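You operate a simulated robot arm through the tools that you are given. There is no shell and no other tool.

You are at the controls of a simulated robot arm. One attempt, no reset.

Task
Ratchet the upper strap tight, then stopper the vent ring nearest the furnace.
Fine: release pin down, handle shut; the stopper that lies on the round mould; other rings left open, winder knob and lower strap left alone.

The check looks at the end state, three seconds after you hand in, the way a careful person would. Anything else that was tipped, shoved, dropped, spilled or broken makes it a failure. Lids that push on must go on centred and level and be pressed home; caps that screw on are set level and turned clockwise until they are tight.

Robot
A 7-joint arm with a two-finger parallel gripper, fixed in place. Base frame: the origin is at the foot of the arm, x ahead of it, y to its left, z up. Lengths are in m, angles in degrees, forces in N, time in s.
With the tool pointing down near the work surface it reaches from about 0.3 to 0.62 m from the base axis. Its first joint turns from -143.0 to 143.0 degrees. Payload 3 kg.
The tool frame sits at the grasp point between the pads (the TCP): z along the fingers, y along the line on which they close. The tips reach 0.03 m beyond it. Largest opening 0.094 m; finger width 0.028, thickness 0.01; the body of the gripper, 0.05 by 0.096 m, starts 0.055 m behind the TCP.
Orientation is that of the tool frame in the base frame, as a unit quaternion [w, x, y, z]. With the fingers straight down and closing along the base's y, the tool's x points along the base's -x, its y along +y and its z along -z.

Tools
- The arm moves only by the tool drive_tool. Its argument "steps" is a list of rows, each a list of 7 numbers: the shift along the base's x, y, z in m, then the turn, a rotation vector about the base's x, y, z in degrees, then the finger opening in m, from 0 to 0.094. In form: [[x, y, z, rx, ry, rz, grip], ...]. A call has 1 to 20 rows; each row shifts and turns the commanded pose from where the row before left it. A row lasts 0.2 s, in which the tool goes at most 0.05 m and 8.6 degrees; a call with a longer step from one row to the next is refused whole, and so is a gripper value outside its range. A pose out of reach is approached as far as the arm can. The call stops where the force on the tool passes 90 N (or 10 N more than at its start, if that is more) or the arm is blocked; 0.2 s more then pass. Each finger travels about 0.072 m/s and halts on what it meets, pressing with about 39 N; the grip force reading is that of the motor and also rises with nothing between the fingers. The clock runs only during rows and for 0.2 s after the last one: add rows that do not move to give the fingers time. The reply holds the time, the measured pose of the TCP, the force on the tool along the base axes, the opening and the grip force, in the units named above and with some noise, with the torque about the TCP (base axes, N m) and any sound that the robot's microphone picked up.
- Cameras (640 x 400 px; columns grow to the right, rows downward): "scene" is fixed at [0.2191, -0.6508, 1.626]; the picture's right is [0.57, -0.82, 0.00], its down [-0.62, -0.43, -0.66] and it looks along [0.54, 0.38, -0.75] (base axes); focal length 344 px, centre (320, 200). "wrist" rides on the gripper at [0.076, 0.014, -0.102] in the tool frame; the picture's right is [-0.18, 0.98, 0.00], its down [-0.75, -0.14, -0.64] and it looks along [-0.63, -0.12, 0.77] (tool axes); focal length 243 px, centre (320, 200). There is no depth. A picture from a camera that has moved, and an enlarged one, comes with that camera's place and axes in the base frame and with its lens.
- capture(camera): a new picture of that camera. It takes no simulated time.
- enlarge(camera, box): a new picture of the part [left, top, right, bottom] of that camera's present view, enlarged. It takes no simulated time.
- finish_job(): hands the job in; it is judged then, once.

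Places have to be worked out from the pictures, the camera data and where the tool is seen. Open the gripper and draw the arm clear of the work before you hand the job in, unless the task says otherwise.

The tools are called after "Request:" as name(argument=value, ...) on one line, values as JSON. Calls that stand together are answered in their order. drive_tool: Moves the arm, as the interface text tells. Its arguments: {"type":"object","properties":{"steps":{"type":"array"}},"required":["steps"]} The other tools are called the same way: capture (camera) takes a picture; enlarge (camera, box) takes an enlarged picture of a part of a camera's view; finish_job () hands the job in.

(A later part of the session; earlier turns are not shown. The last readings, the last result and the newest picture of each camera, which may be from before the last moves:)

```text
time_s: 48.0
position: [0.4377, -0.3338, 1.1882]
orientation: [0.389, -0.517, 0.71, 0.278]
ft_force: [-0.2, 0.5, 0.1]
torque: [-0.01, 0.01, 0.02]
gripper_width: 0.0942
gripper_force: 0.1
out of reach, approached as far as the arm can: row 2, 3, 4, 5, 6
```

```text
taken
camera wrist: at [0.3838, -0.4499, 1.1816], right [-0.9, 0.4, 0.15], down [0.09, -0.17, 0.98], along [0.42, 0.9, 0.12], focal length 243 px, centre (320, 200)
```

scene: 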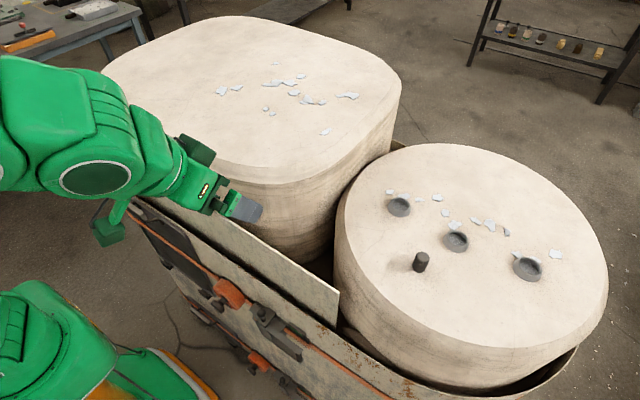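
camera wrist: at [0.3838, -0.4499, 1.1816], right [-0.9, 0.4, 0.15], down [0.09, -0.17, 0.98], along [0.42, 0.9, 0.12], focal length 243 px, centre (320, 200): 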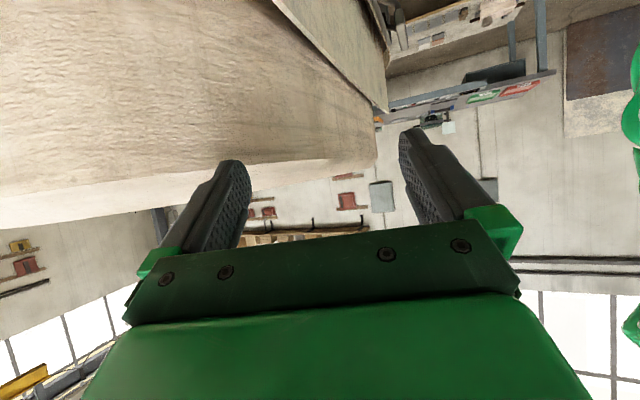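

The arm sagged to its reach limit there without contact. Before moving away carefully I zoom into the right of this picture.

Request:
enlarge(camera="wrist", box=[380, 0, 640, 200])

Request:
capture(camera="scene")

```text
2.00 times, centred on (510, 100) of wrist
camera zoom: at [0.3838, -0.4499, 1.1816], right [-0.9, 0.4, 0.15], down [0.09, -0.17, 0.98], along [0.42, 0.9, 0.12], focal length 485 px, centre (-60, 400)
```

zoom: 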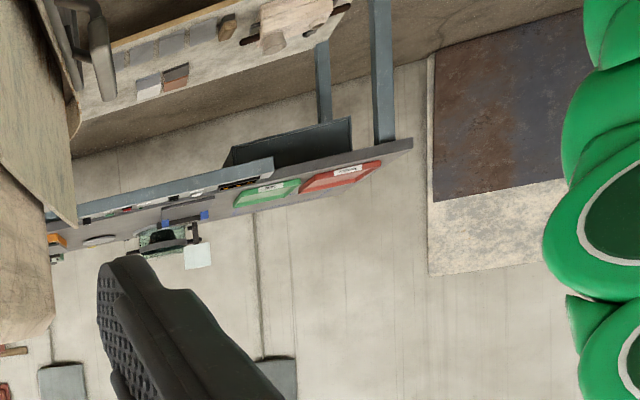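

```text
taken
```

scene: 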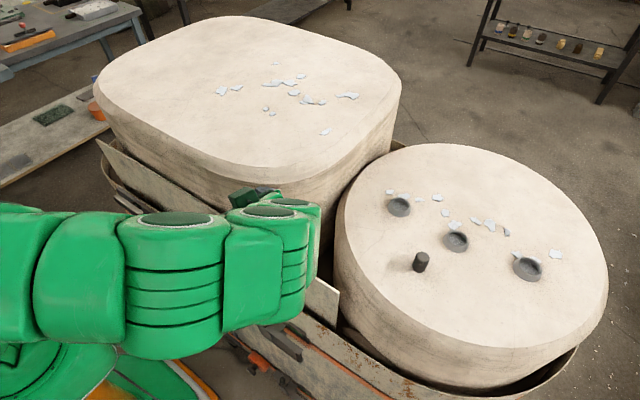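

The +y side holds only a bench and a door plate. I lift up and yaw back, then go round toward −y and −x to see the remaining directions.

Request:
drive_tool(steps=[[-0.01, 0, 0.03, 0, 0, -4, 0.094], [-0.01, 0, 0.03, 0, 0, -8, 0.094], [0, 0, 0.03, 0, 0, -8, 0.094], [0, 0, 0.03, 0, 0, -8, 0.094], [0, 0, 0.02, 0, 0, -8, 0.094], [0, 0, 0, 0, 0, -8, 0.094], [0, 0, 0, 0, 0, -8, 0.094], [0, 0, 0, 0, 0, -8, 0.094], [0, 0, 0, 0, 0, -8, 0.094], [0, 0, 0, 0, 0, -8, 0.094], [0, 0, 0, 0, 0, -8, 0.094], [0, 0, 0, 0, 0, 0, 0.094]])

Request:
capture(camera="wrist")

```text
time_s: 50.6
position: [0.4174, -0.3347, 1.3291]
orientation: [0.474, 0.091, 0.874, -0.054]
ft_force: [0.9, 0.1, 0.6]
torque: [0.04, -0.01, -0.01]
gripper_width: 0.0938
gripper_force: 0.0
```

```text
taken
camera wrist: at [0.2953, -0.2925, 1.322], right [0.31, 0.94, 0.15], down [-0.16, -0.1, 0.98], along [0.94, -0.32, 0.12], focal length 243 px, centre (320, 200)
```

wrist: 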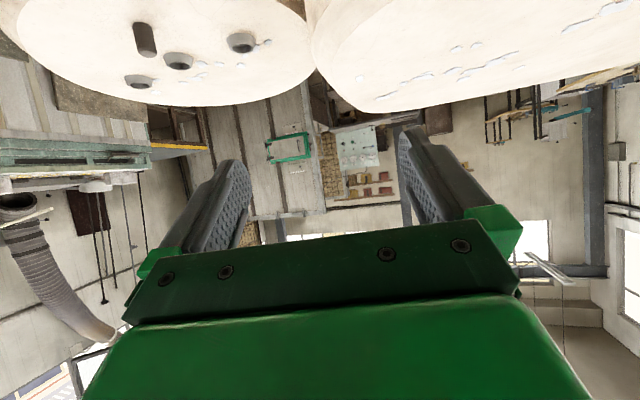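

From here I can zoom in on the chamber with the green door and on the teal unit with the duct.

Request:
enlarge(camera="wrist", box=[200, 80, 420, 220])

Request:
enlarge(camera="wrist", box=[0, 40, 220, 240])

Request:
enlarge(camera="wrist", box=[440, 60, 640, 220])

```text
2.86 times, centred on (310, 150) of wrist
camera zoom: at [0.2953, -0.2925, 1.322], right [0.31, 0.94, 0.15], down [-0.16, -0.1, 0.98], along [0.94, -0.32, 0.12], focal length 693 px, centre (349, 343)
```

zoom: 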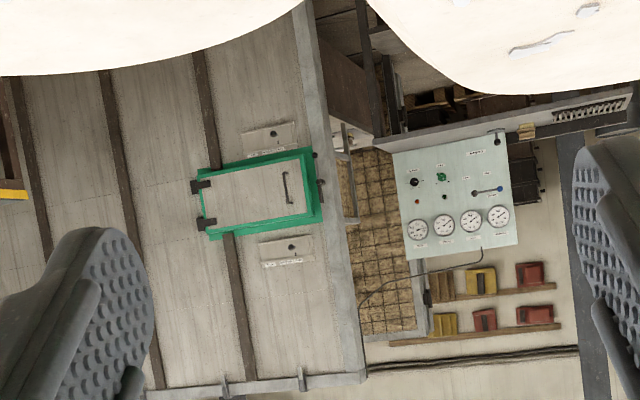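

```text
2.00 times, centred on (110, 140) of wrist
camera zoom: at [0.2953, -0.2925, 1.322], right [0.31, 0.94, 0.15], down [-0.16, -0.1, 0.98], along [0.94, -0.32, 0.12], focal length 485 px, centre (740, 320)
```

zoom: 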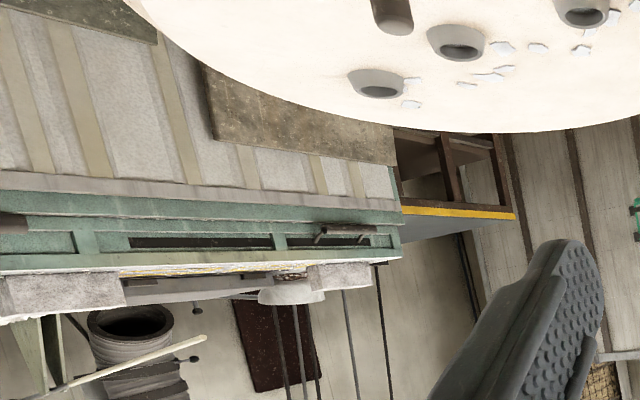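

```text
2.50 times, centred on (540, 140) of wrist
camera zoom: at [0.2953, -0.2925, 1.322], right [0.31, 0.94, 0.15], down [-0.16, -0.1, 0.98], along [0.94, -0.32, 0.12], focal length 606 px, centre (-230, 350)
```

zoom: 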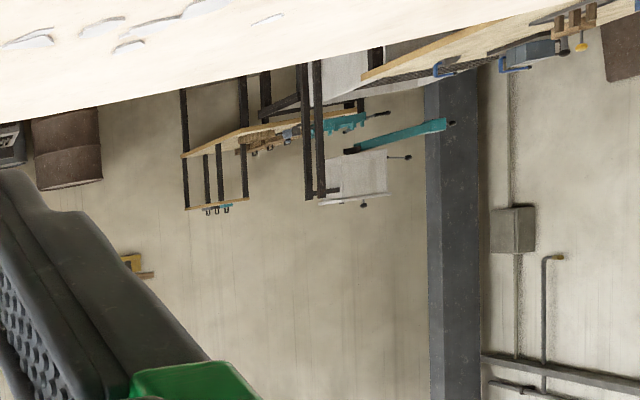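

Everything furnace-like so far (the insulated teal unit with fire-bricks and duct, the temperature box, the chamber) lies on the −y side. To be sure, I continue yawing past −y toward −x.

Request:
drive_tool(steps=[[0, 0, 0, 0, 0, -8, 0.094], [0, 0, 0, 0, 0, -8, 0.094], [0, 0, 0, 0, 0, -8, 0.094], [0, 0, 0, 0, 0, -8, 0.094], [0, 0, 0, 0, 0, -8, 0.094], [0, 0, 0, 0, 0, -8, 0.094], [0, 0, 0, 0, 0, -8, 0.094], [0, 0, 0, 0, 0, -8, 0.094]])

Request:
capture(camera="wrist")

```text
time_s: 52.4
position: [0.4169, -0.3338, 1.3328]
orientation: [0.376, 0.54, 0.69, -0.3]
ft_force: [-0.3, 0.6, -1.0]
torque: [-0.01, 0.0, -0.03]
gripper_width: 0.0939
gripper_force: 0.1
```

```text
taken
camera wrist: at [0.3993, -0.2056, 1.3242], right [0.98, 0.14, 0.15], down [-0.16, 0.1, 0.98], along [0.12, -0.99, 0.12], focal length 243 px, centre (320, 200)
```

wrist: 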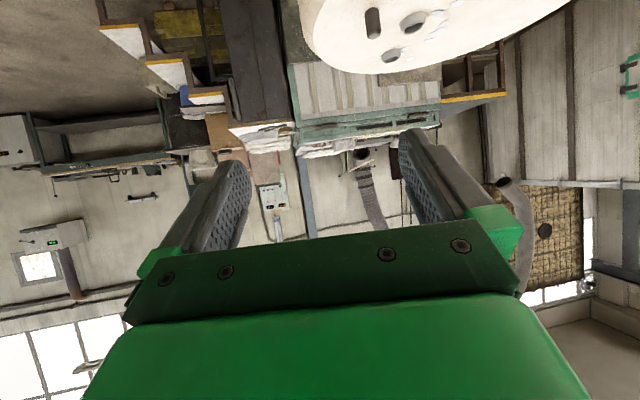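

On the left there is a unit with a green display and a bright window, so I zoom in.

Request:
enlarge(camera="wrist", box=[0, 80, 200, 340])

Request:
enlarge(camera="wrist", box=[200, 60, 440, 240])

Request:
drive_tool(steps=[[0, 0, 0, 0, 0, -8, 0.094], [0, 0, 0, 0, 0, -8, 0.094], [0, 0, 0, 0, 0, -8, 0.094], [0, 0, 0, 0, 0, -8, 0.094], [0, 0, 0, 0, 0, -8, 0.094]])

Request:
capture(camera="wrist")

```text
1.54 times, centred on (100, 210) of wrist
camera zoom: at [0.3993, -0.2056, 1.3242], right [0.98, 0.14, 0.15], down [-0.16, 0.1, 0.98], along [0.12, -0.99, 0.12], focal length 373 px, centre (658, 185)
```

zoom: 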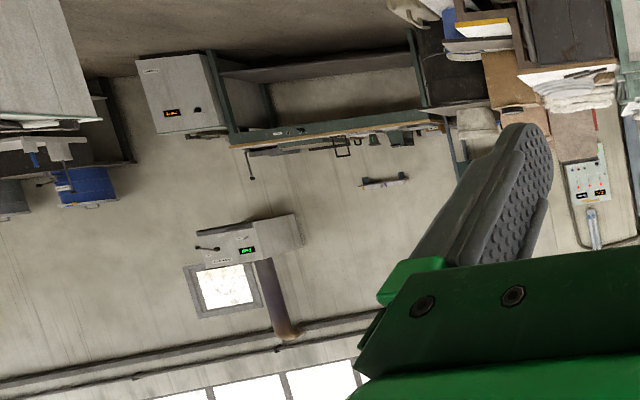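

```text
2.22 times, centred on (320, 150) of wrist
camera zoom: at [0.3993, -0.2056, 1.3242], right [0.98, 0.14, 0.15], down [-0.16, 0.1, 0.98], along [0.12, -0.99, 0.12], focal length 539 px, centre (320, 311)
```

zoom: 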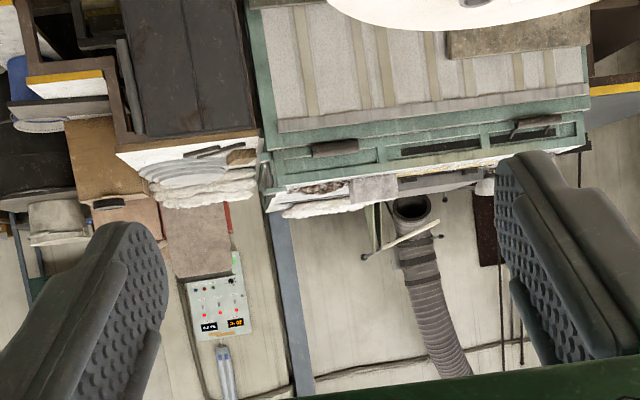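

```text
time_s: 53.6
position: [0.4173, -0.3344, 1.3306]
orientation: [0.249, 0.745, 0.466, -0.408]
ft_force: [0.3, -0.4, -0.5]
torque: [-0.02, 0.0, -0.01]
gripper_width: 0.094
gripper_force: 0.0
```

```text
taken
camera wrist: at [0.4865, -0.2256, 1.3229], right [0.84, -0.53, 0.15], down [-0.06, 0.18, 0.98], along [-0.54, -0.83, 0.12], focal length 243 px, centre (320, 200)
```

wrist: 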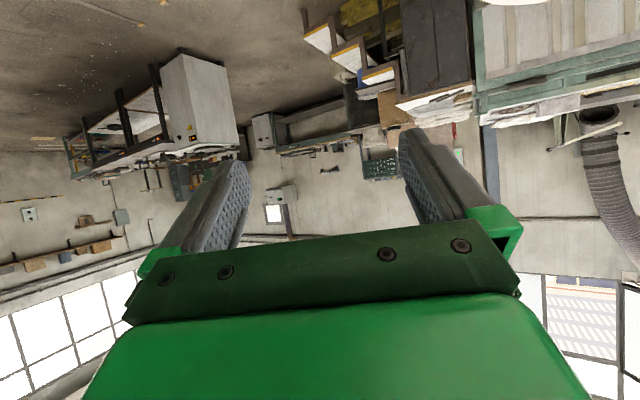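

Another grey cabinet shows toward −x−y. I zoom in and look a little further round toward −x.

Request:
enlarge(camera="wrist", box=[40, 30, 300, 230])

Request:
drive_tool(steps=[[0, 0, 0, 0, 0, -8, 0.094], [0, 0, 0, 0, 0, -8, 0.094], [0, 0, 0, 0, 0, -8, 0.094], [0, 0, 0, 0, 0, -8, 0.094]])

Request:
capture(camera="wrist")

```text
2.00 times, centred on (170, 130) of wrist
camera zoom: at [0.4865, -0.2256, 1.3229], right [0.84, -0.53, 0.15], down [-0.06, 0.18, 0.98], along [-0.54, -0.83, 0.12], focal length 485 px, centre (620, 340)
```

zoom: 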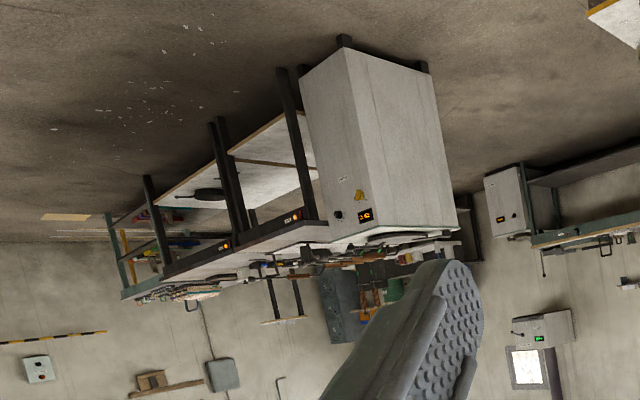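

```text
time_s: 54.6
position: [0.419, -0.3343, 1.3304]
orientation: [0.159, 0.825, 0.301, -0.451]
ft_force: [0.3, 0.2, -1.0]
torque: [0.01, -0.01, 0.0]
gripper_width: 0.0941
gripper_force: 0.0
out of reach, approached as far as the arm can: row 4
```

```text
taken
camera wrist: at [0.5246, -0.2627, 1.3224], right [0.55, -0.82, 0.15], down [0.02, 0.19, 0.98], along [-0.83, -0.54, 0.12], focal length 243 px, centre (320, 200)
```

wrist: 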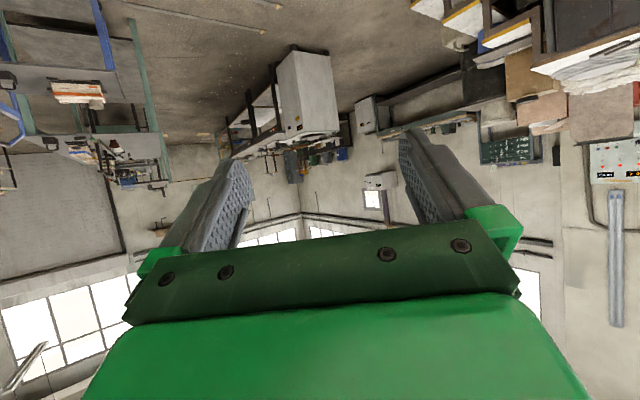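

The −x side only has benches and cabinets, and all the furnace equipment (the insulated teal unit with fire-bricks, duct and temperature controls) is toward −y. So the ring nearest the furnace is the one with the most negative y, at about (0.68, -0.77). I yaw back to the radial heading of −48° and reduce the tilt to look at the rings.

Request:
drive_tool(steps=[[0, 0, 0, 0, 0, 8.4, 0.094], [0, 0, 0, 0, 0, 8.4, 0.094], [0, 0, 0, 0, 0, 8.4, 0.094], [0, 0, 0, 0, 0, 8.4, 0.094], [0, 0, 0, 0, 0, 8.4, 0.094], [0, 0, 0, 0, 0, 8.4, 0.094], [0, 0, 0, 0, 0, 8.4, 0.094], [0, 0, 0, 0, 0, 8.4, 0.094], [0, 0, 0, 0, 0, 8.4, 0.094], [0, 0, 0, 0, 0, 8.4, 0.094], [0, 0, 0, 0, 0, 8.4, 0.094], [0, 0, 0, 5.94, 5.35, 0, 0.094], [0, 0, 0, 5.94, 5.35, 0, 0.094], [0, 0, 0.01, 5.94, 5.35, 0, 0.094], [0, 0, 0.01, 5.94, 5.35, 0, 0.094], [0, 0, 0, 0, 0, 0, 0.094]])

Request:
capture(camera="wrist")

Request:
capture(camera="scene")

```text
time_s: 58.0
position: [0.4188, -0.3338, 1.351]
orientation: [0.199, 0.392, 0.894, -0.09]
ft_force: [-0.2, -0.3, -0.8]
torque: [0.01, 0.01, 0.0]
gripper_width: 0.0938
gripper_force: 0.1
```

```text
taken
camera wrist: at [0.3519, -0.2405, 1.4118], right [0.84, 0.54, 0.07], down [0.18, -0.39, 0.9], along [0.52, -0.74, -0.43], focal length 243 px, centre (320, 200)
```

wrist: 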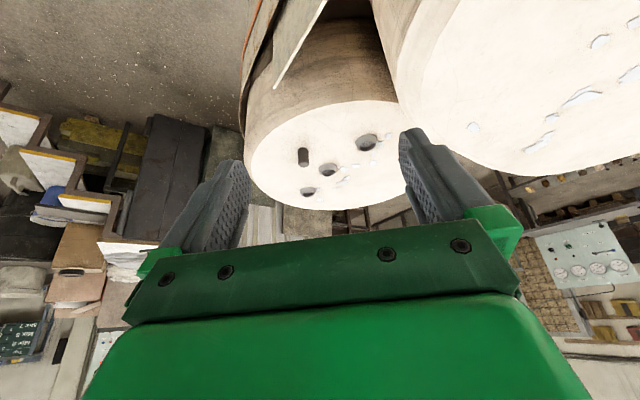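

```text
taken
```

scene: 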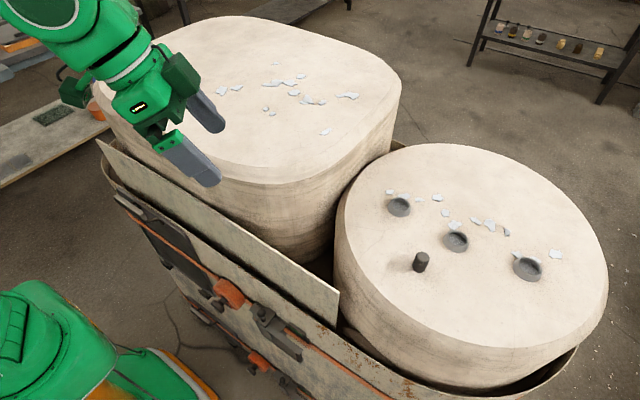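

I move outward at safe height toward the round mould for a closer look and to learn how far the arm reaches.

Request:
drive_tool(steps=[[0.02, -0.04, 0, 0, 0, 0, 0.094], [0.02, -0.04, 0, 0, 0, 0, 0.094], [0.02, -0.04, 0, 0, 0, 0, 0.094], [0.01, -0.03, -0.02, 0, 0, 0, 0.094], [0, 0, 0, 0, 0, 0, 0.094]])

Request:
capture(camera="wrist")

Request:
capture(camera="scene")

```text
time_s: 59.2
position: [0.4865, -0.4832, 1.3304]
orientation: [0.198, 0.393, 0.894, -0.09]
ft_force: [-0.6, 0.6, 0.2]
torque: [0.02, -0.01, -0.01]
gripper_width: 0.094
gripper_force: 0.0
```

```text
taken
camera wrist: at [0.421, -0.3909, 1.3908], right [0.84, 0.54, 0.07], down [0.18, -0.39, 0.9], along [0.52, -0.74, -0.42], focal length 243 px, centre (320, 200)
```

wrist: 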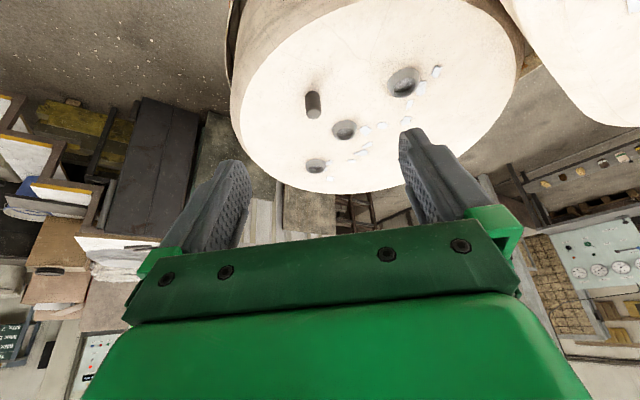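

```text
taken
```

scene: 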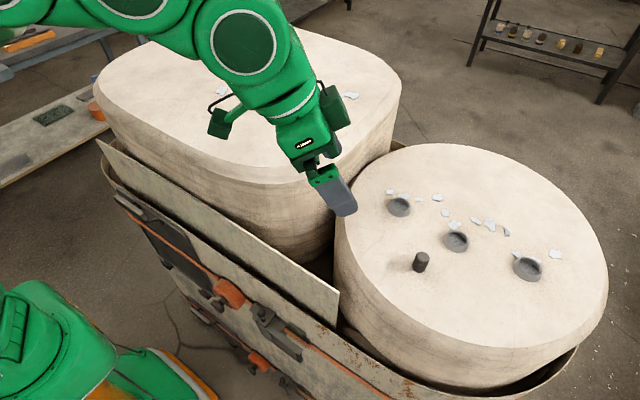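

Reach is fine here at r ≈ 0.69. I zoom in to measure the stopper and rings accurately.

Request:
enlarge(camera="wrist", box=[270, 50, 470, 190])

Request:
enlarge(camera="scene", box=[380, 180, 580, 300])

```text
2.86 times, centred on (370, 120) of wrist
camera zoom: at [0.421, -0.3909, 1.3908], right [0.84, 0.54, 0.07], down [0.18, -0.39, 0.9], along [0.52, -0.74, -0.42], focal length 693 px, centre (177, 429)
```

zoom: 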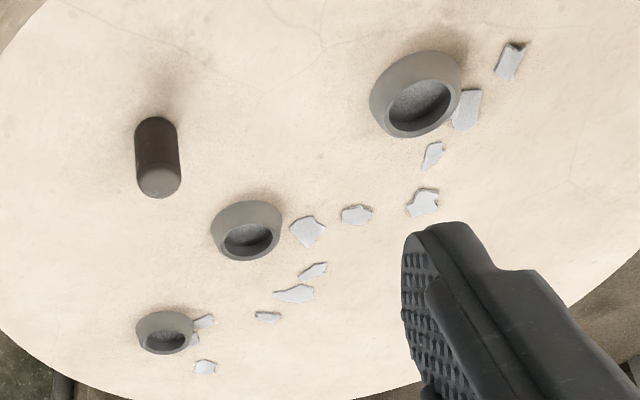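

```text
3.20 times, centred on (480, 240) of scene
camera zoom: at [0.2191, -0.6508, 1.626], right [0.57, -0.82, 0.0], down [-0.62, -0.43, -0.66], along [0.54, 0.38, -0.75], focal length 1102 px, centre (-192, 72)
```

zoom: 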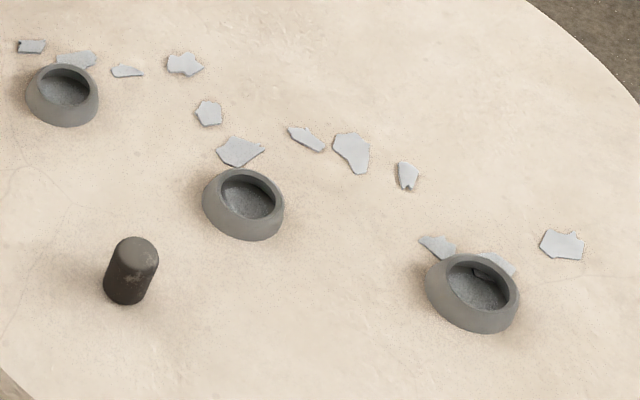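

Ring C seems to have something inside its opening, so I zoom in on each ring.

Request:
enlarge(camera="scene", box=[507, 250, 547, 290])

Request:
enlarge(camera="scene", box=[436, 221, 476, 261])

Request:
enlarge(camera="wrist", box=[296, 146, 346, 186])

Request:
enlarge(camera="scene", box=[400, 242, 440, 282])

```text
10.00 times, centred on (527, 270) of scene
camera zoom: at [0.2191, -0.6508, 1.626], right [0.57, -0.82, 0.0], down [-0.62, -0.43, -0.66], along [0.54, 0.38, -0.75], focal length 3443 px, centre (-1750, -500)
```

zoom: 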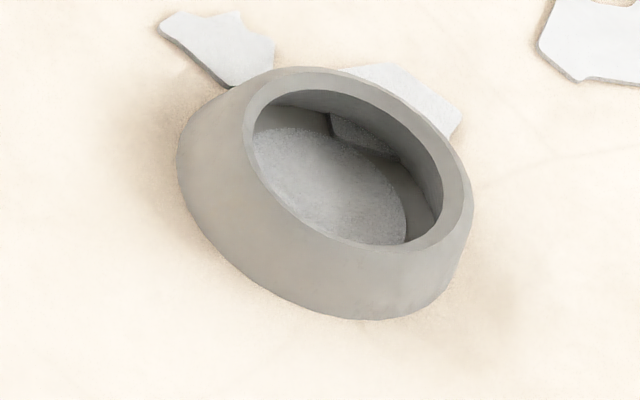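

```text
10.00 times, centred on (456, 241) of scene
camera zoom: at [0.2191, -0.6508, 1.626], right [0.57, -0.82, 0.0], down [-0.62, -0.43, -0.66], along [0.54, 0.38, -0.75], focal length 3443 px, centre (-1040, -210)
```

zoom: 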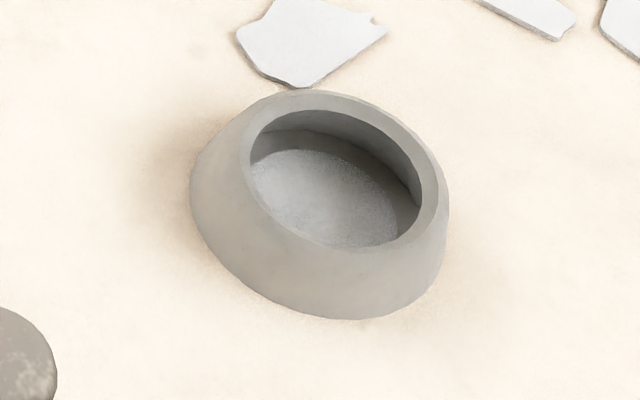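

```text
10.00 times, centred on (321, 166) of wrist
camera zoom: at [0.421, -0.3909, 1.3908], right [0.84, 0.54, 0.07], down [0.18, -0.39, 0.9], along [0.52, -0.74, -0.42], focal length 2426 px, centre (310, 540)
```

zoom: 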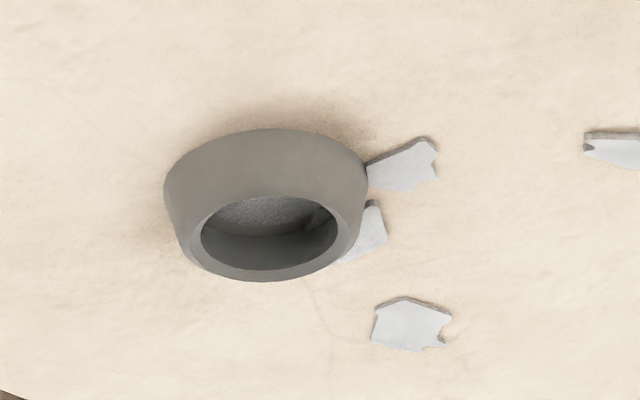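

```text
10.00 times, centred on (420, 262) of scene
camera zoom: at [0.2191, -0.6508, 1.626], right [0.57, -0.82, 0.0], down [-0.62, -0.43, -0.66], along [0.54, 0.38, -0.75], focal length 3443 px, centre (-680, -420)
```

zoom: 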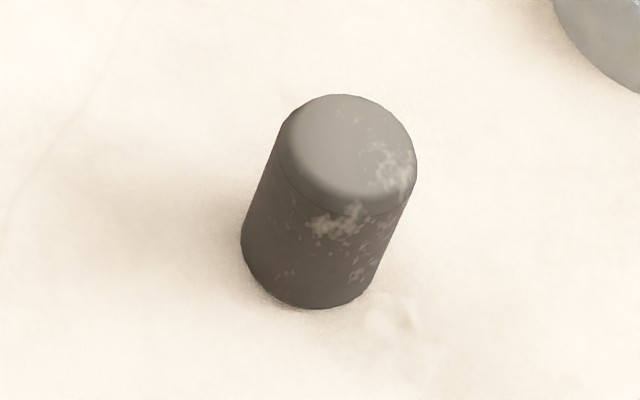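

Triangulation puts the ring C rim centre at about (0.685, -0.774, 1.095), with a hole of about 31 mm. The stopper is at (0.577, -0.613), about 24 mm wide, with its top at 1.121 and base near 1.08. Ring C is over 1 m from the base axis, so I first test reach above it at safe height before picking anything up.

Request:
drive_tool(steps=[[0.0225, -0.034, -0.01, 0, 0, 0, 0.06], [0.0225, -0.034, -0.01, 0, 0, 0, 0.06], [0.0225, -0.034, -0.01, 0, 0, 0, 0.06], [0.0225, -0.034, -0.01, 0, 0, 0, 0.06], [0.0225, -0.034, -0.01, 0, 0, 0, 0.06], [0.0225, -0.034, -0.01, 0, 0, 0, 0.06], [0.0225, -0.034, -0.01, 0, 0, 0, 0.06]])

Request:
capture(camera="wrist")

Request:
capture(camera="scene")

```text
time_s: 60.8
position: [0.5833, -0.628, 1.288]
orientation: [0.198, 0.393, 0.894, -0.09]
ft_force: [0.5, -0.1, 0.0]
torque: [0.0, 0.0, 0.0]
gripper_width: 0.0599
gripper_force: 0.1
out of reach, approached as far as the arm can: row 5, 6, 7
```

```text
taken
camera wrist: at [0.5161, -0.5339, 1.3488], right [0.84, 0.54, 0.07], down [0.18, -0.39, 0.9], along [0.52, -0.74, -0.42], focal length 243 px, centre (320, 200)
```

wrist: 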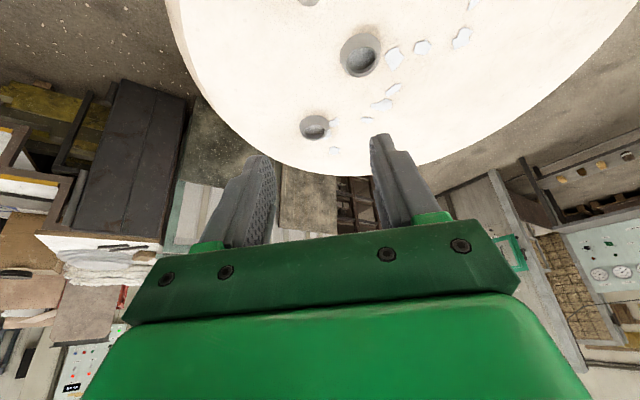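

```text
taken
```

scene: 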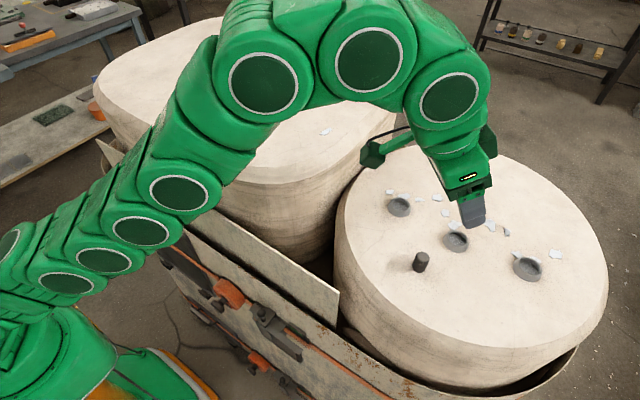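

It went out of reach at r ≈ 0.86 and z = 1.29, but the arm reaches farther at lower height and with more tilt. I lower to about 1.20 and tilt 10° more while moving outward, staying well above the mould (top about 1.08).

Request:
drive_tool(steps=[[0, 0, -0.03, 0, 0, 0, 0.06], [0, 0, -0.03, -3.7, -3.35, 0, 0.06], [0.01, -0.015, -0.02, -3.7, -3.35, 0, 0.06], [0.02, -0.03, 0, 0, 0, 0, 0.06], [0.02, -0.03, 0, 0, 0, 0, 0.06], [0.02, -0.03, 0, 0, 0, 0, 0.06], [0.01, -0.015, 0, 0, 0, 0, 0.06]])

Request:
capture(camera="wrist")

Request:
capture(camera="scene")

```text
time_s: 62.4
position: [0.642, -0.721, 1.1891]
orientation: [0.276, 0.382, 0.873, -0.124]
ft_force: [0.2, 0.0, 0.7]
torque: [0.04, -0.02, 0.01]
gripper_width: 0.0599
gripper_force: 0.1
out of reach, approached as far as the arm can: row 6, 7
```

```text
taken
camera wrist: at [0.5695, -0.6216, 1.2286], right [0.83, 0.55, 0.1], down [0.07, -0.27, 0.96], along [0.56, -0.79, -0.26], focal length 243 px, centre (320, 200)
```

wrist: 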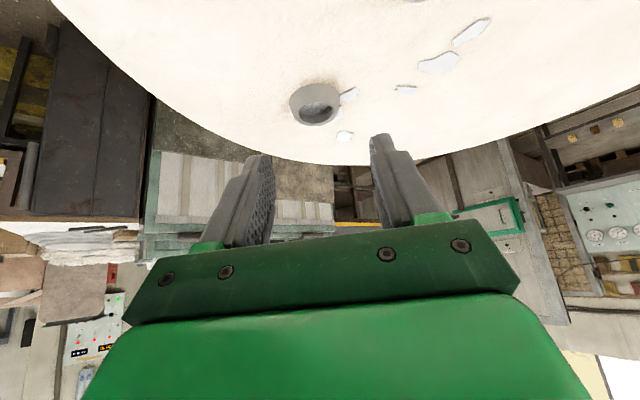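

```text
taken
```

scene: 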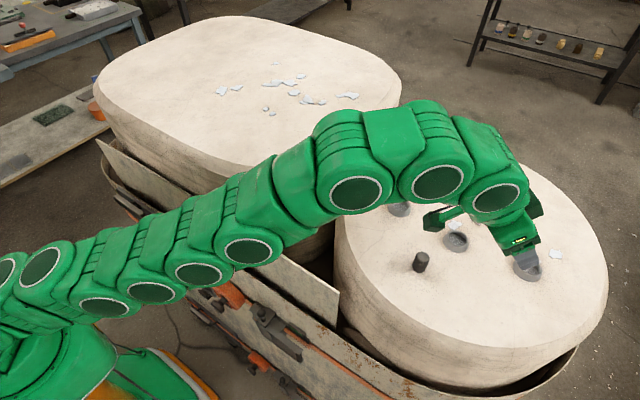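

At 35° tilt it reaches r ≈ 0.965 at z = 1.19, so ring C at r = 1.03 should come within reach at about 47° tilt and lower. I test that while hovering above the ring.

Request:
drive_tool(steps=[[0, 0, -0.01, -4.46, -4.0, 0, 0.06], [0, 0, -0.01, -4.46, -4.0, 0, 0.06], [0.015, -0.02, 0, 0, 0, 0, 0.06], [0.015, -0.02, 0, 0, 0, 0, 0.06], [0.01, -0.01, 0, 0, 0, 0, 0.06], [0, 0, 0, 0, 0, 0, 0.06]])

Request:
capture(camera="wrist")

Request:
capture(camera="scene")

```text
time_s: 63.8
position: [0.6762, -0.7672, 1.1688]
orientation: [0.364, 0.368, 0.84, -0.164]
ft_force: [0.1, -0.1, -0.6]
torque: [0.01, 0.04, 0.02]
gripper_width: 0.0599
gripper_force: 0.0
out of reach, approached as far as the arm can: row 5
```

```text
taken
camera wrist: at [0.6001, -0.6625, 1.1829], right [0.81, 0.57, 0.13], down [-0.07, -0.12, 0.99], along [0.58, -0.81, -0.06], focal length 243 px, centre (320, 200)
```

wrist: 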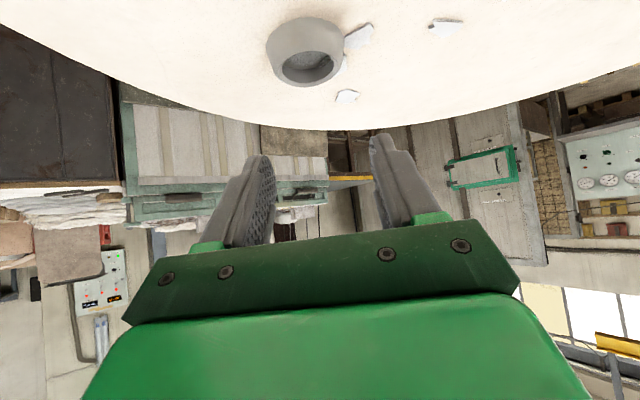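

```text
taken
```

scene: 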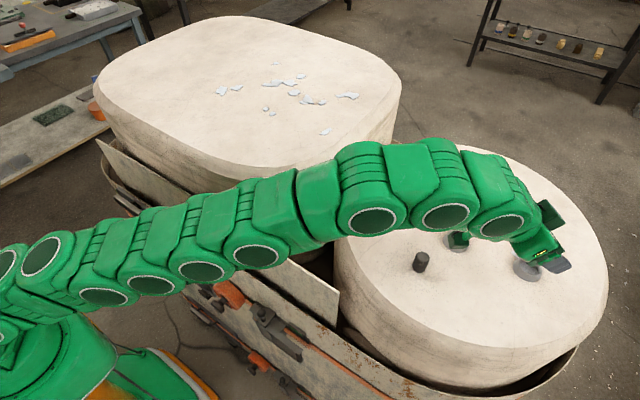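

At 47° tilt it reaches r = 1.023 at z = 1.169, and a little more when lower, so ring C is reachable. Because the tilt stays constant between pick and place, the stopper stays upright. I measure ring C from this close view.

Request:
enlarge(camera="wrist", box=[240, 0, 380, 110])

Request:
enlarge(camera="wrist", box=[200, 120, 440, 260])

```text
3.64 times, centred on (310, 55) of wrist
camera zoom: at [0.6001, -0.6625, 1.1829], right [0.81, 0.57, 0.13], down [-0.07, -0.12, 0.99], along [0.58, -0.81, -0.06], focal length 882 px, centre (356, 727)
```

zoom: 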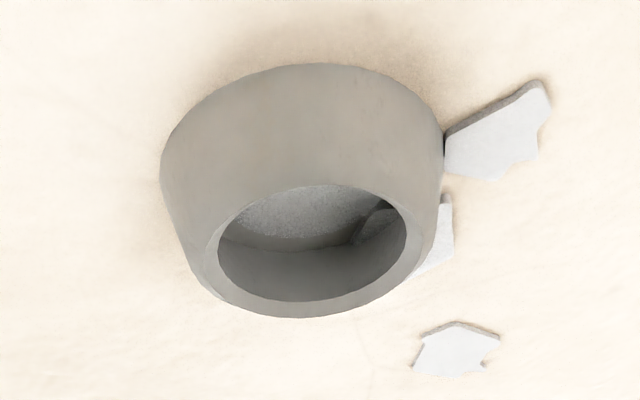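

```text
2.67 times, centred on (320, 190) of wrist
camera zoom: at [0.6001, -0.6625, 1.1829], right [0.81, 0.57, 0.13], down [-0.07, -0.12, 0.99], along [0.58, -0.81, -0.06], focal length 647 px, centre (320, 227)
```

zoom: 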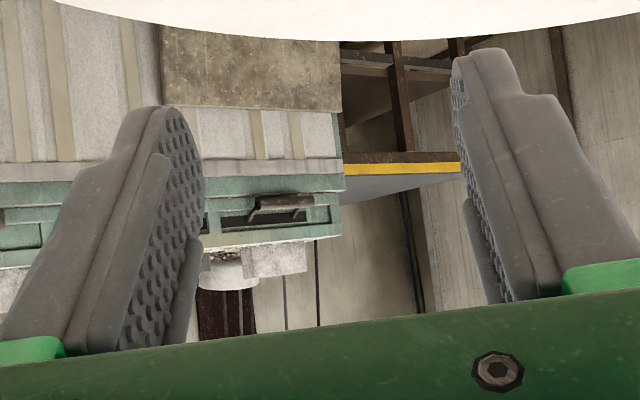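

Ring C's hole centre re-measures at (0.6845, -0.774, 1.095), hole about 31 mm. I rise a little and move back over the stopper with the same orientation.

Request:
drive_tool(steps=[[-0.01, 0.015, 0.03, 0, 0, 0, 0.06], [-0.0192, 0.0292, 0, 0, 0, 0, 0.06], [-0.0192, 0.0292, 0, 0, 0, 0, 0.06], [-0.0192, 0.0292, 0, 0, 0, 0, 0.06], [-0.0192, 0.0292, 0, 0, 0, 0, 0.06], [-0.0192, 0.0292, 0, 0, 0, 0, 0.06], [0, 0, -0.02, 0, 0, 0, 0.06], [0, 0, 0, 0, 0, 0, 0.06]])

Request:
capture(camera="wrist")

Request:
capture(camera="scene")

```text
time_s: 65.6
position: [0.5688, -0.6048, 1.1774]
orientation: [0.363, 0.369, 0.839, -0.164]
ft_force: [-0.1, 0.8, -0.4]
torque: [0.03, -0.04, 0.01]
gripper_width: 0.0599
gripper_force: 0.0
```

```text
taken
camera wrist: at [0.4937, -0.5008, 1.1913], right [0.81, 0.57, 0.13], down [-0.07, -0.12, 0.99], along [0.58, -0.81, -0.06], focal length 243 px, centre (320, 200)
```

wrist: 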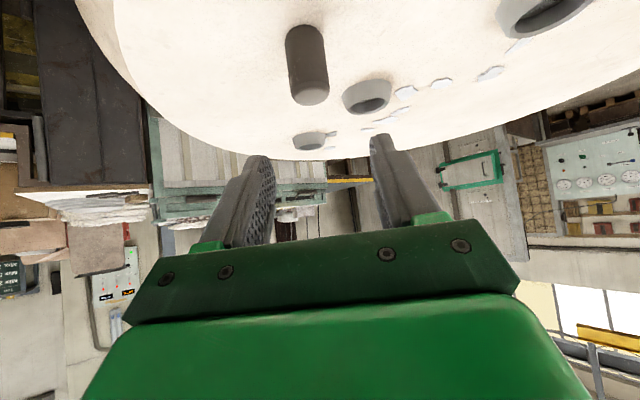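

```text
taken
```

scene: 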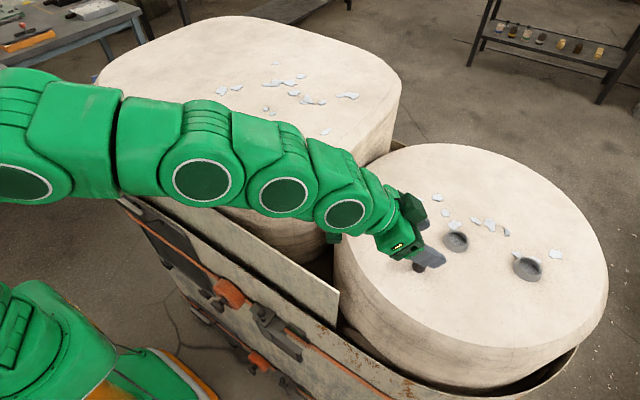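

Request:
enlarge(camera="wrist", box=[240, 0, 380, 110])

Request:
enlarge(camera="scene", box=[380, 220, 460, 280])

```text
3.64 times, centred on (310, 55) of wrist
camera zoom: at [0.4937, -0.5008, 1.1913], right [0.81, 0.57, 0.13], down [-0.07, -0.12, 0.99], along [0.58, -0.81, -0.06], focal length 882 px, centre (356, 727)
```

zoom: 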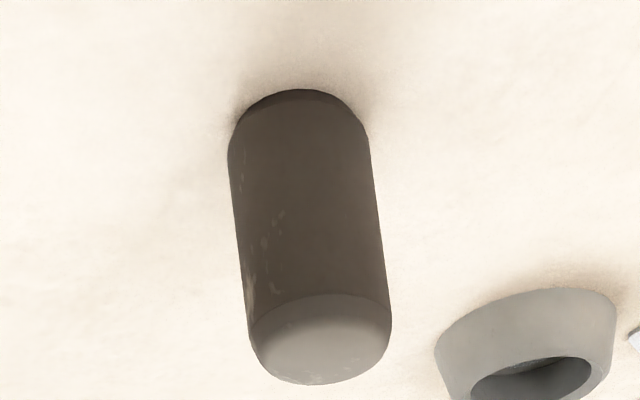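

```text
6.67 times, centred on (420, 250) of scene
camera zoom: at [0.2191, -0.6508, 1.626], right [0.57, -0.82, 0.0], down [-0.62, -0.43, -0.66], along [0.54, 0.38, -0.75], focal length 2295 px, centre (-347, -133)
```

zoom: 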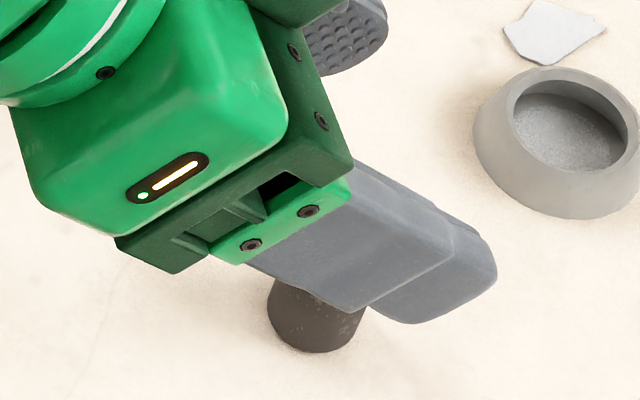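

The stopper measures at (0.577, -0.6125), top about 1.119, base about 1.083, diameter about 23 mm, and it is centred between the fingers laterally. I descend straight down so the pad ends straddle its upper half, without closing yet.

Request:
drive_tool(steps=[[0, 0, -0.02, 0, 0, 0, 0.06], [0, 0, -0.015, 0, 0, 0, 0.05], [0, 0.001, -0.01, 0, 0, 0, 0.045], [0, 0, -0.006, 0, 0, 0, 0.045], [0, 0, 0, 0, 0, 0, 0.045]])

Request:
capture(camera="wrist")

Request:
enlarge(camera="wrist", box=[220, 0, 420, 230])

Request:
enlarge(camera="scene", box=[380, 230, 460, 290])

```text
time_s: 66.8
position: [0.569, -0.6049, 1.1268]
orientation: [0.364, 0.369, 0.839, -0.166]
ft_force: [0.1, -0.3, 0.4]
torque: [-0.01, 0.02, 0.0]
gripper_width: 0.0451
gripper_force: 0.0
```

```text
taken
camera wrist: at [0.4938, -0.5005, 1.1411], right [0.81, 0.57, 0.13], down [-0.07, -0.12, 0.99], along [0.58, -0.81, -0.06], focal length 243 px, centre (320, 200)
```

wrist: 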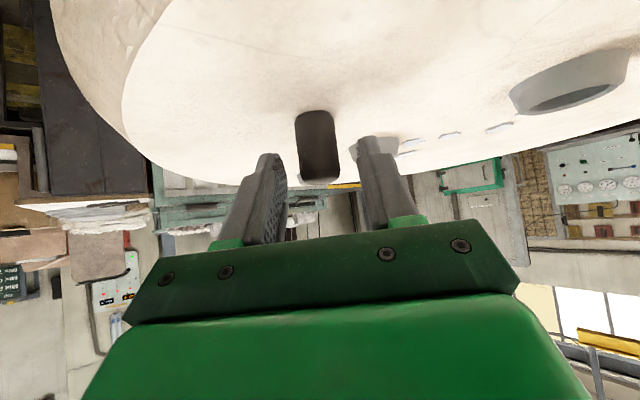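

```text
1.74 times, centred on (320, 115) of wrist
camera zoom: at [0.4938, -0.5005, 1.1411], right [0.81, 0.57, 0.13], down [-0.07, -0.12, 0.99], along [0.58, -0.81, -0.06], focal length 422 px, centre (320, 348)
```

zoom: 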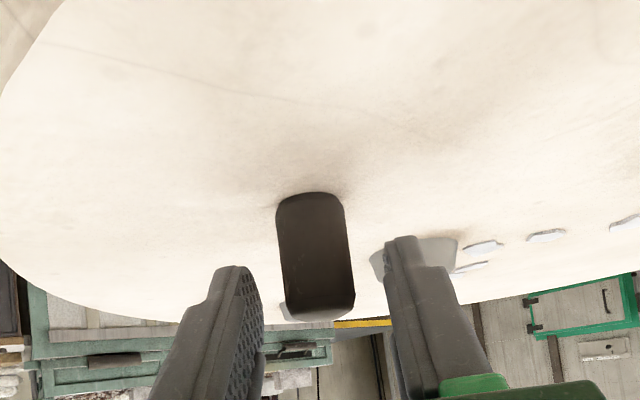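

```text
6.67 times, centred on (420, 260) of scene
camera zoom: at [0.2191, -0.6508, 1.626], right [0.57, -0.82, 0.0], down [-0.62, -0.43, -0.66], along [0.54, 0.38, -0.75], focal length 2295 px, centre (-347, -200)
```

zoom: 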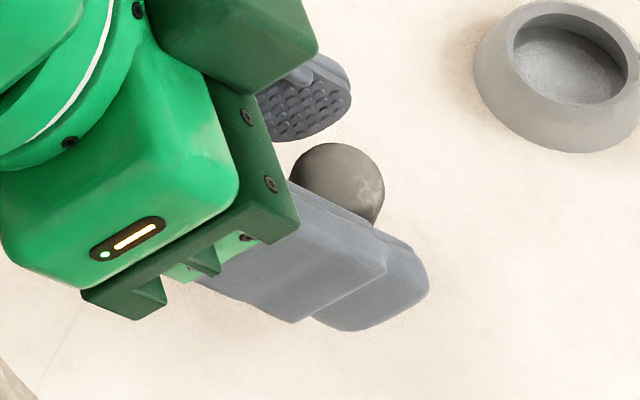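

The pads straddle the stopper's upper half, with its axis about 1 cm inside the finger ends. I close on it.

Request:
drive_tool(steps=[[0, 0, 0, 0, 0, 0, 0.035], [0, 0, 0, 0, 0, 0, 0.028], [0, 0, 0, 0, 0, 0, 0.02], [0, 0, 0, 0, 0, 0, 0.015], [0, 0, 0, 0, 0, 0, 0.012]])

Request:
enlarge(camera="wrist", box=[220, 60, 420, 230])

Request:
enlarge(camera="scene", box=[380, 230, 460, 290])

```text
time_s: 68.0
position: [0.5697, -0.6052, 1.1275]
orientation: [0.364, 0.369, 0.839, -0.165]
ft_force: [-0.9, -0.1, -0.3]
torque: [0.02, -0.02, 0.05]
gripper_width: 0.0223
gripper_force: 38.6
```

```text
2.35 times, centred on (320, 145) of wrist
camera zoom: at [0.4939, -0.5005, 1.1411], right [0.81, 0.57, 0.13], down [-0.07, -0.12, 0.99], along [0.58, -0.81, -0.06], focal length 571 px, centre (320, 329)
```

zoom: 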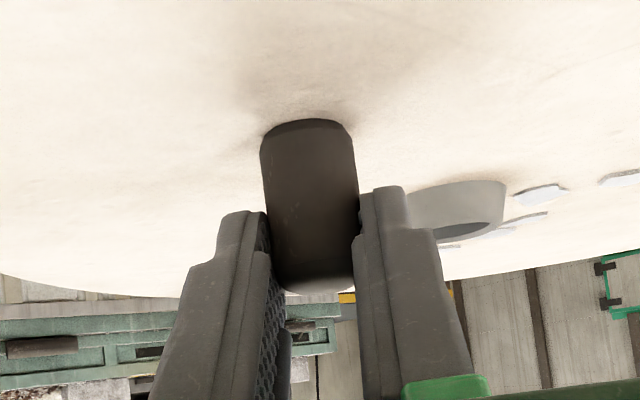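

```text
6.67 times, centred on (420, 260) of scene
camera zoom: at [0.2191, -0.6508, 1.626], right [0.57, -0.82, 0.0], down [-0.62, -0.43, -0.66], along [0.54, 0.38, -0.75], focal length 2295 px, centre (-347, -200)
```

zoom: 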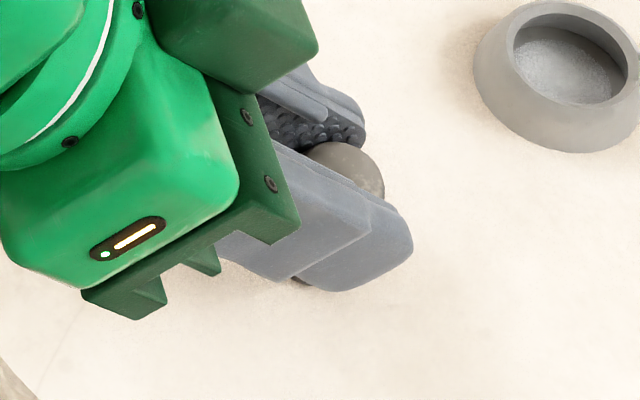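

The stopper is gripped at 22 mm. I lift it 35 mm and check that it hangs straight.

Request:
drive_tool(steps=[[0, 0, 0.01, 0, 0, 0, 0.012], [0, 0, 0.015, 0, 0, 0, 0.012], [0, 0, 0.01, 0, 0, 0, 0.012], [0, 0, 0, 0, 0, 0, 0.012]])

Request:
enlarge(camera="wrist", box=[220, 60, 420, 230])

Request:
enlarge(camera="scene", box=[380, 220, 460, 280])

```text
time_s: 69.0
position: [0.5697, -0.6043, 1.1609]
orientation: [0.364, 0.369, 0.839, -0.165]
ft_force: [-0.5, -0.1, -0.1]
torque: [0.0, 0.0, 0.05]
gripper_width: 0.0117
gripper_force: 0.0
```

```text
2.35 times, centred on (320, 145) of wrist
camera zoom: at [0.4944, -0.5003, 1.1761], right [0.81, 0.57, 0.13], down [-0.07, -0.12, 0.99], along [0.58, -0.81, -0.06], focal length 571 px, centre (320, 329)
```

zoom: 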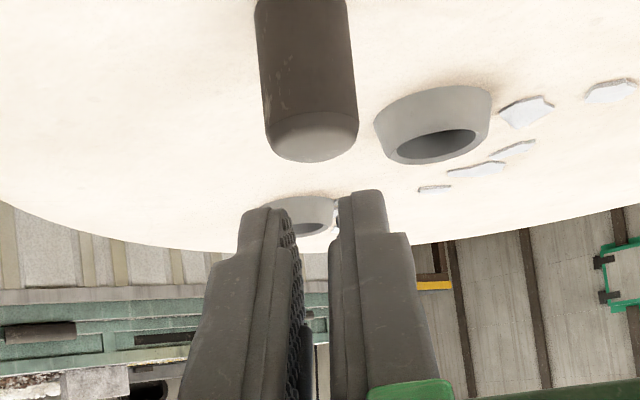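

```text
6.67 times, centred on (420, 250) of scene
camera zoom: at [0.2191, -0.6508, 1.626], right [0.57, -0.82, 0.0], down [-0.62, -0.43, -0.66], along [0.54, 0.38, -0.75], focal length 2295 px, centre (-347, -133)
```

zoom: 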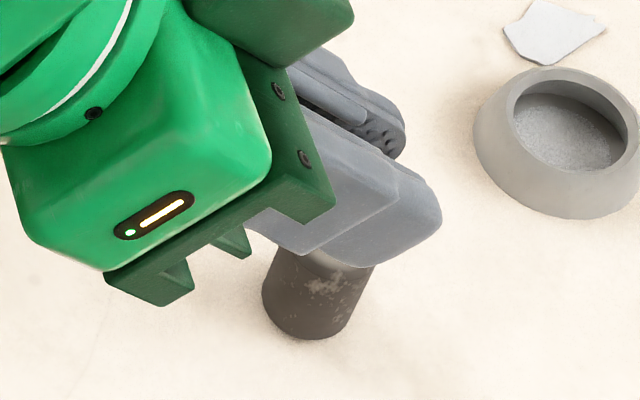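

The grip slipped off and the stopper is still standing where it was. I evidently caught only its chamfered top. I reopen, go about 9 mm deeper, and grip again.

Request:
drive_tool(steps=[[0, 0, 0, 0, 0, 0, 0.045], [0, 0, 0, 0, 0, 0, 0.045], [0.002, 0, 0, 0, 0, 0, 0.045], [0, 0, 0, 0, 0, 0, 0.045]])

Request:
enlarge(camera="wrist", box=[240, 0, 380, 110])

Request:
capture(camera="wrist")

```text
time_s: 70.0
position: [0.5719, -0.6046, 1.162]
orientation: [0.364, 0.37, 0.839, -0.166]
ft_force: [-0.2, -0.1, 0.3]
torque: [0.02, -0.01, -0.02]
gripper_width: 0.0449
gripper_force: 0.0
```

```text
3.64 times, centred on (310, 55) of wrist
camera zoom: at [0.4966, -0.5006, 1.1764], right [0.81, 0.57, 0.13], down [-0.07, -0.12, 0.99], along [0.58, -0.81, -0.06], focal length 882 px, centre (356, 727)
```

zoom: 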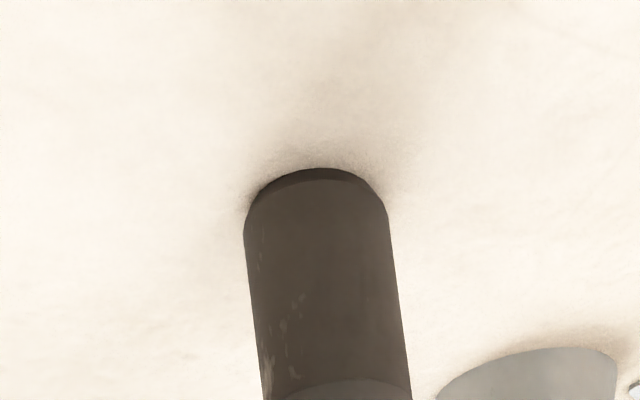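

```text
taken
camera wrist: at [0.4966, -0.5006, 1.1764], right [0.81, 0.57, 0.13], down [-0.07, -0.12, 0.99], along [0.58, -0.81, -0.06], focal length 243 px, centre (320, 200)
```

wrist: 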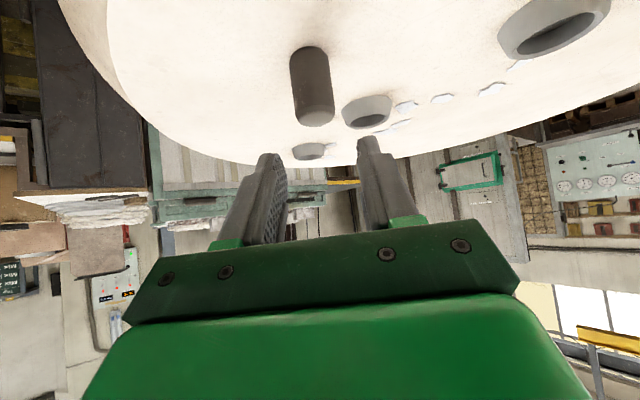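

The stopper axis is about (0.579, -0.611), still within 1 mm of the finger mid-plane. I descend to z = 1.118, tip low points about 1.09, and close firmly.

Request:
drive_tool(steps=[[0, 0, -0.015, 0, 0, 0, 0.045], [0, 0, -0.015, 0, 0, 0, 0.045], [0, 0, -0.009, 0, 0, 0, 0.045], [0, 0, -0.005, 0, 0, 0, 0.045], [0, 0, 0, 0, 0, 0, 0.035], [0, 0, 0, 0, 0, 0, 0.025], [0, 0, 0, 0, 0, 0, 0.015], [0, 0, 0, 0, 0, 0, 0.005], [0, 0, 0, 0, 0, 0, 0.0]])

Request:
enlarge(camera="wrist", box=[220, 60, 420, 230])

Request:
enlarge(camera="scene", box=[380, 230, 460, 290])

```text
time_s: 72.0
position: [0.5705, -0.6032, 1.1183]
orientation: [0.365, 0.369, 0.839, -0.166]
ft_force: [-0.3, -0.1, 0.9]
torque: [-0.04, -0.03, -0.01]
gripper_width: 0.0223
gripper_force: 38.4
```

```text
2.35 times, centred on (320, 145) of wrist
camera zoom: at [0.4962, -0.5, 1.1324], right [0.81, 0.57, 0.13], down [-0.07, -0.12, 0.99], along [0.58, -0.81, -0.06], focal length 571 px, centre (320, 329)
```

zoom: 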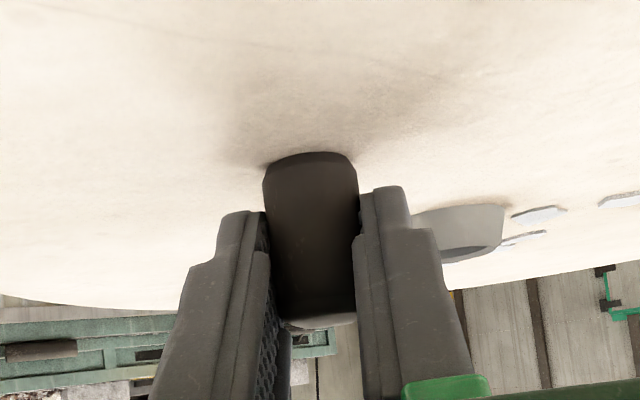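

```text
6.67 times, centred on (420, 260) of scene
camera zoom: at [0.2191, -0.6508, 1.626], right [0.57, -0.82, 0.0], down [-0.62, -0.43, -0.66], along [0.54, 0.38, -0.75], focal length 2295 px, centre (-347, -200)
```

zoom: 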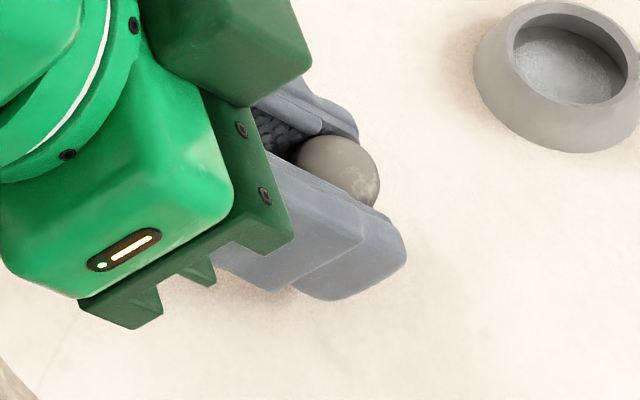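

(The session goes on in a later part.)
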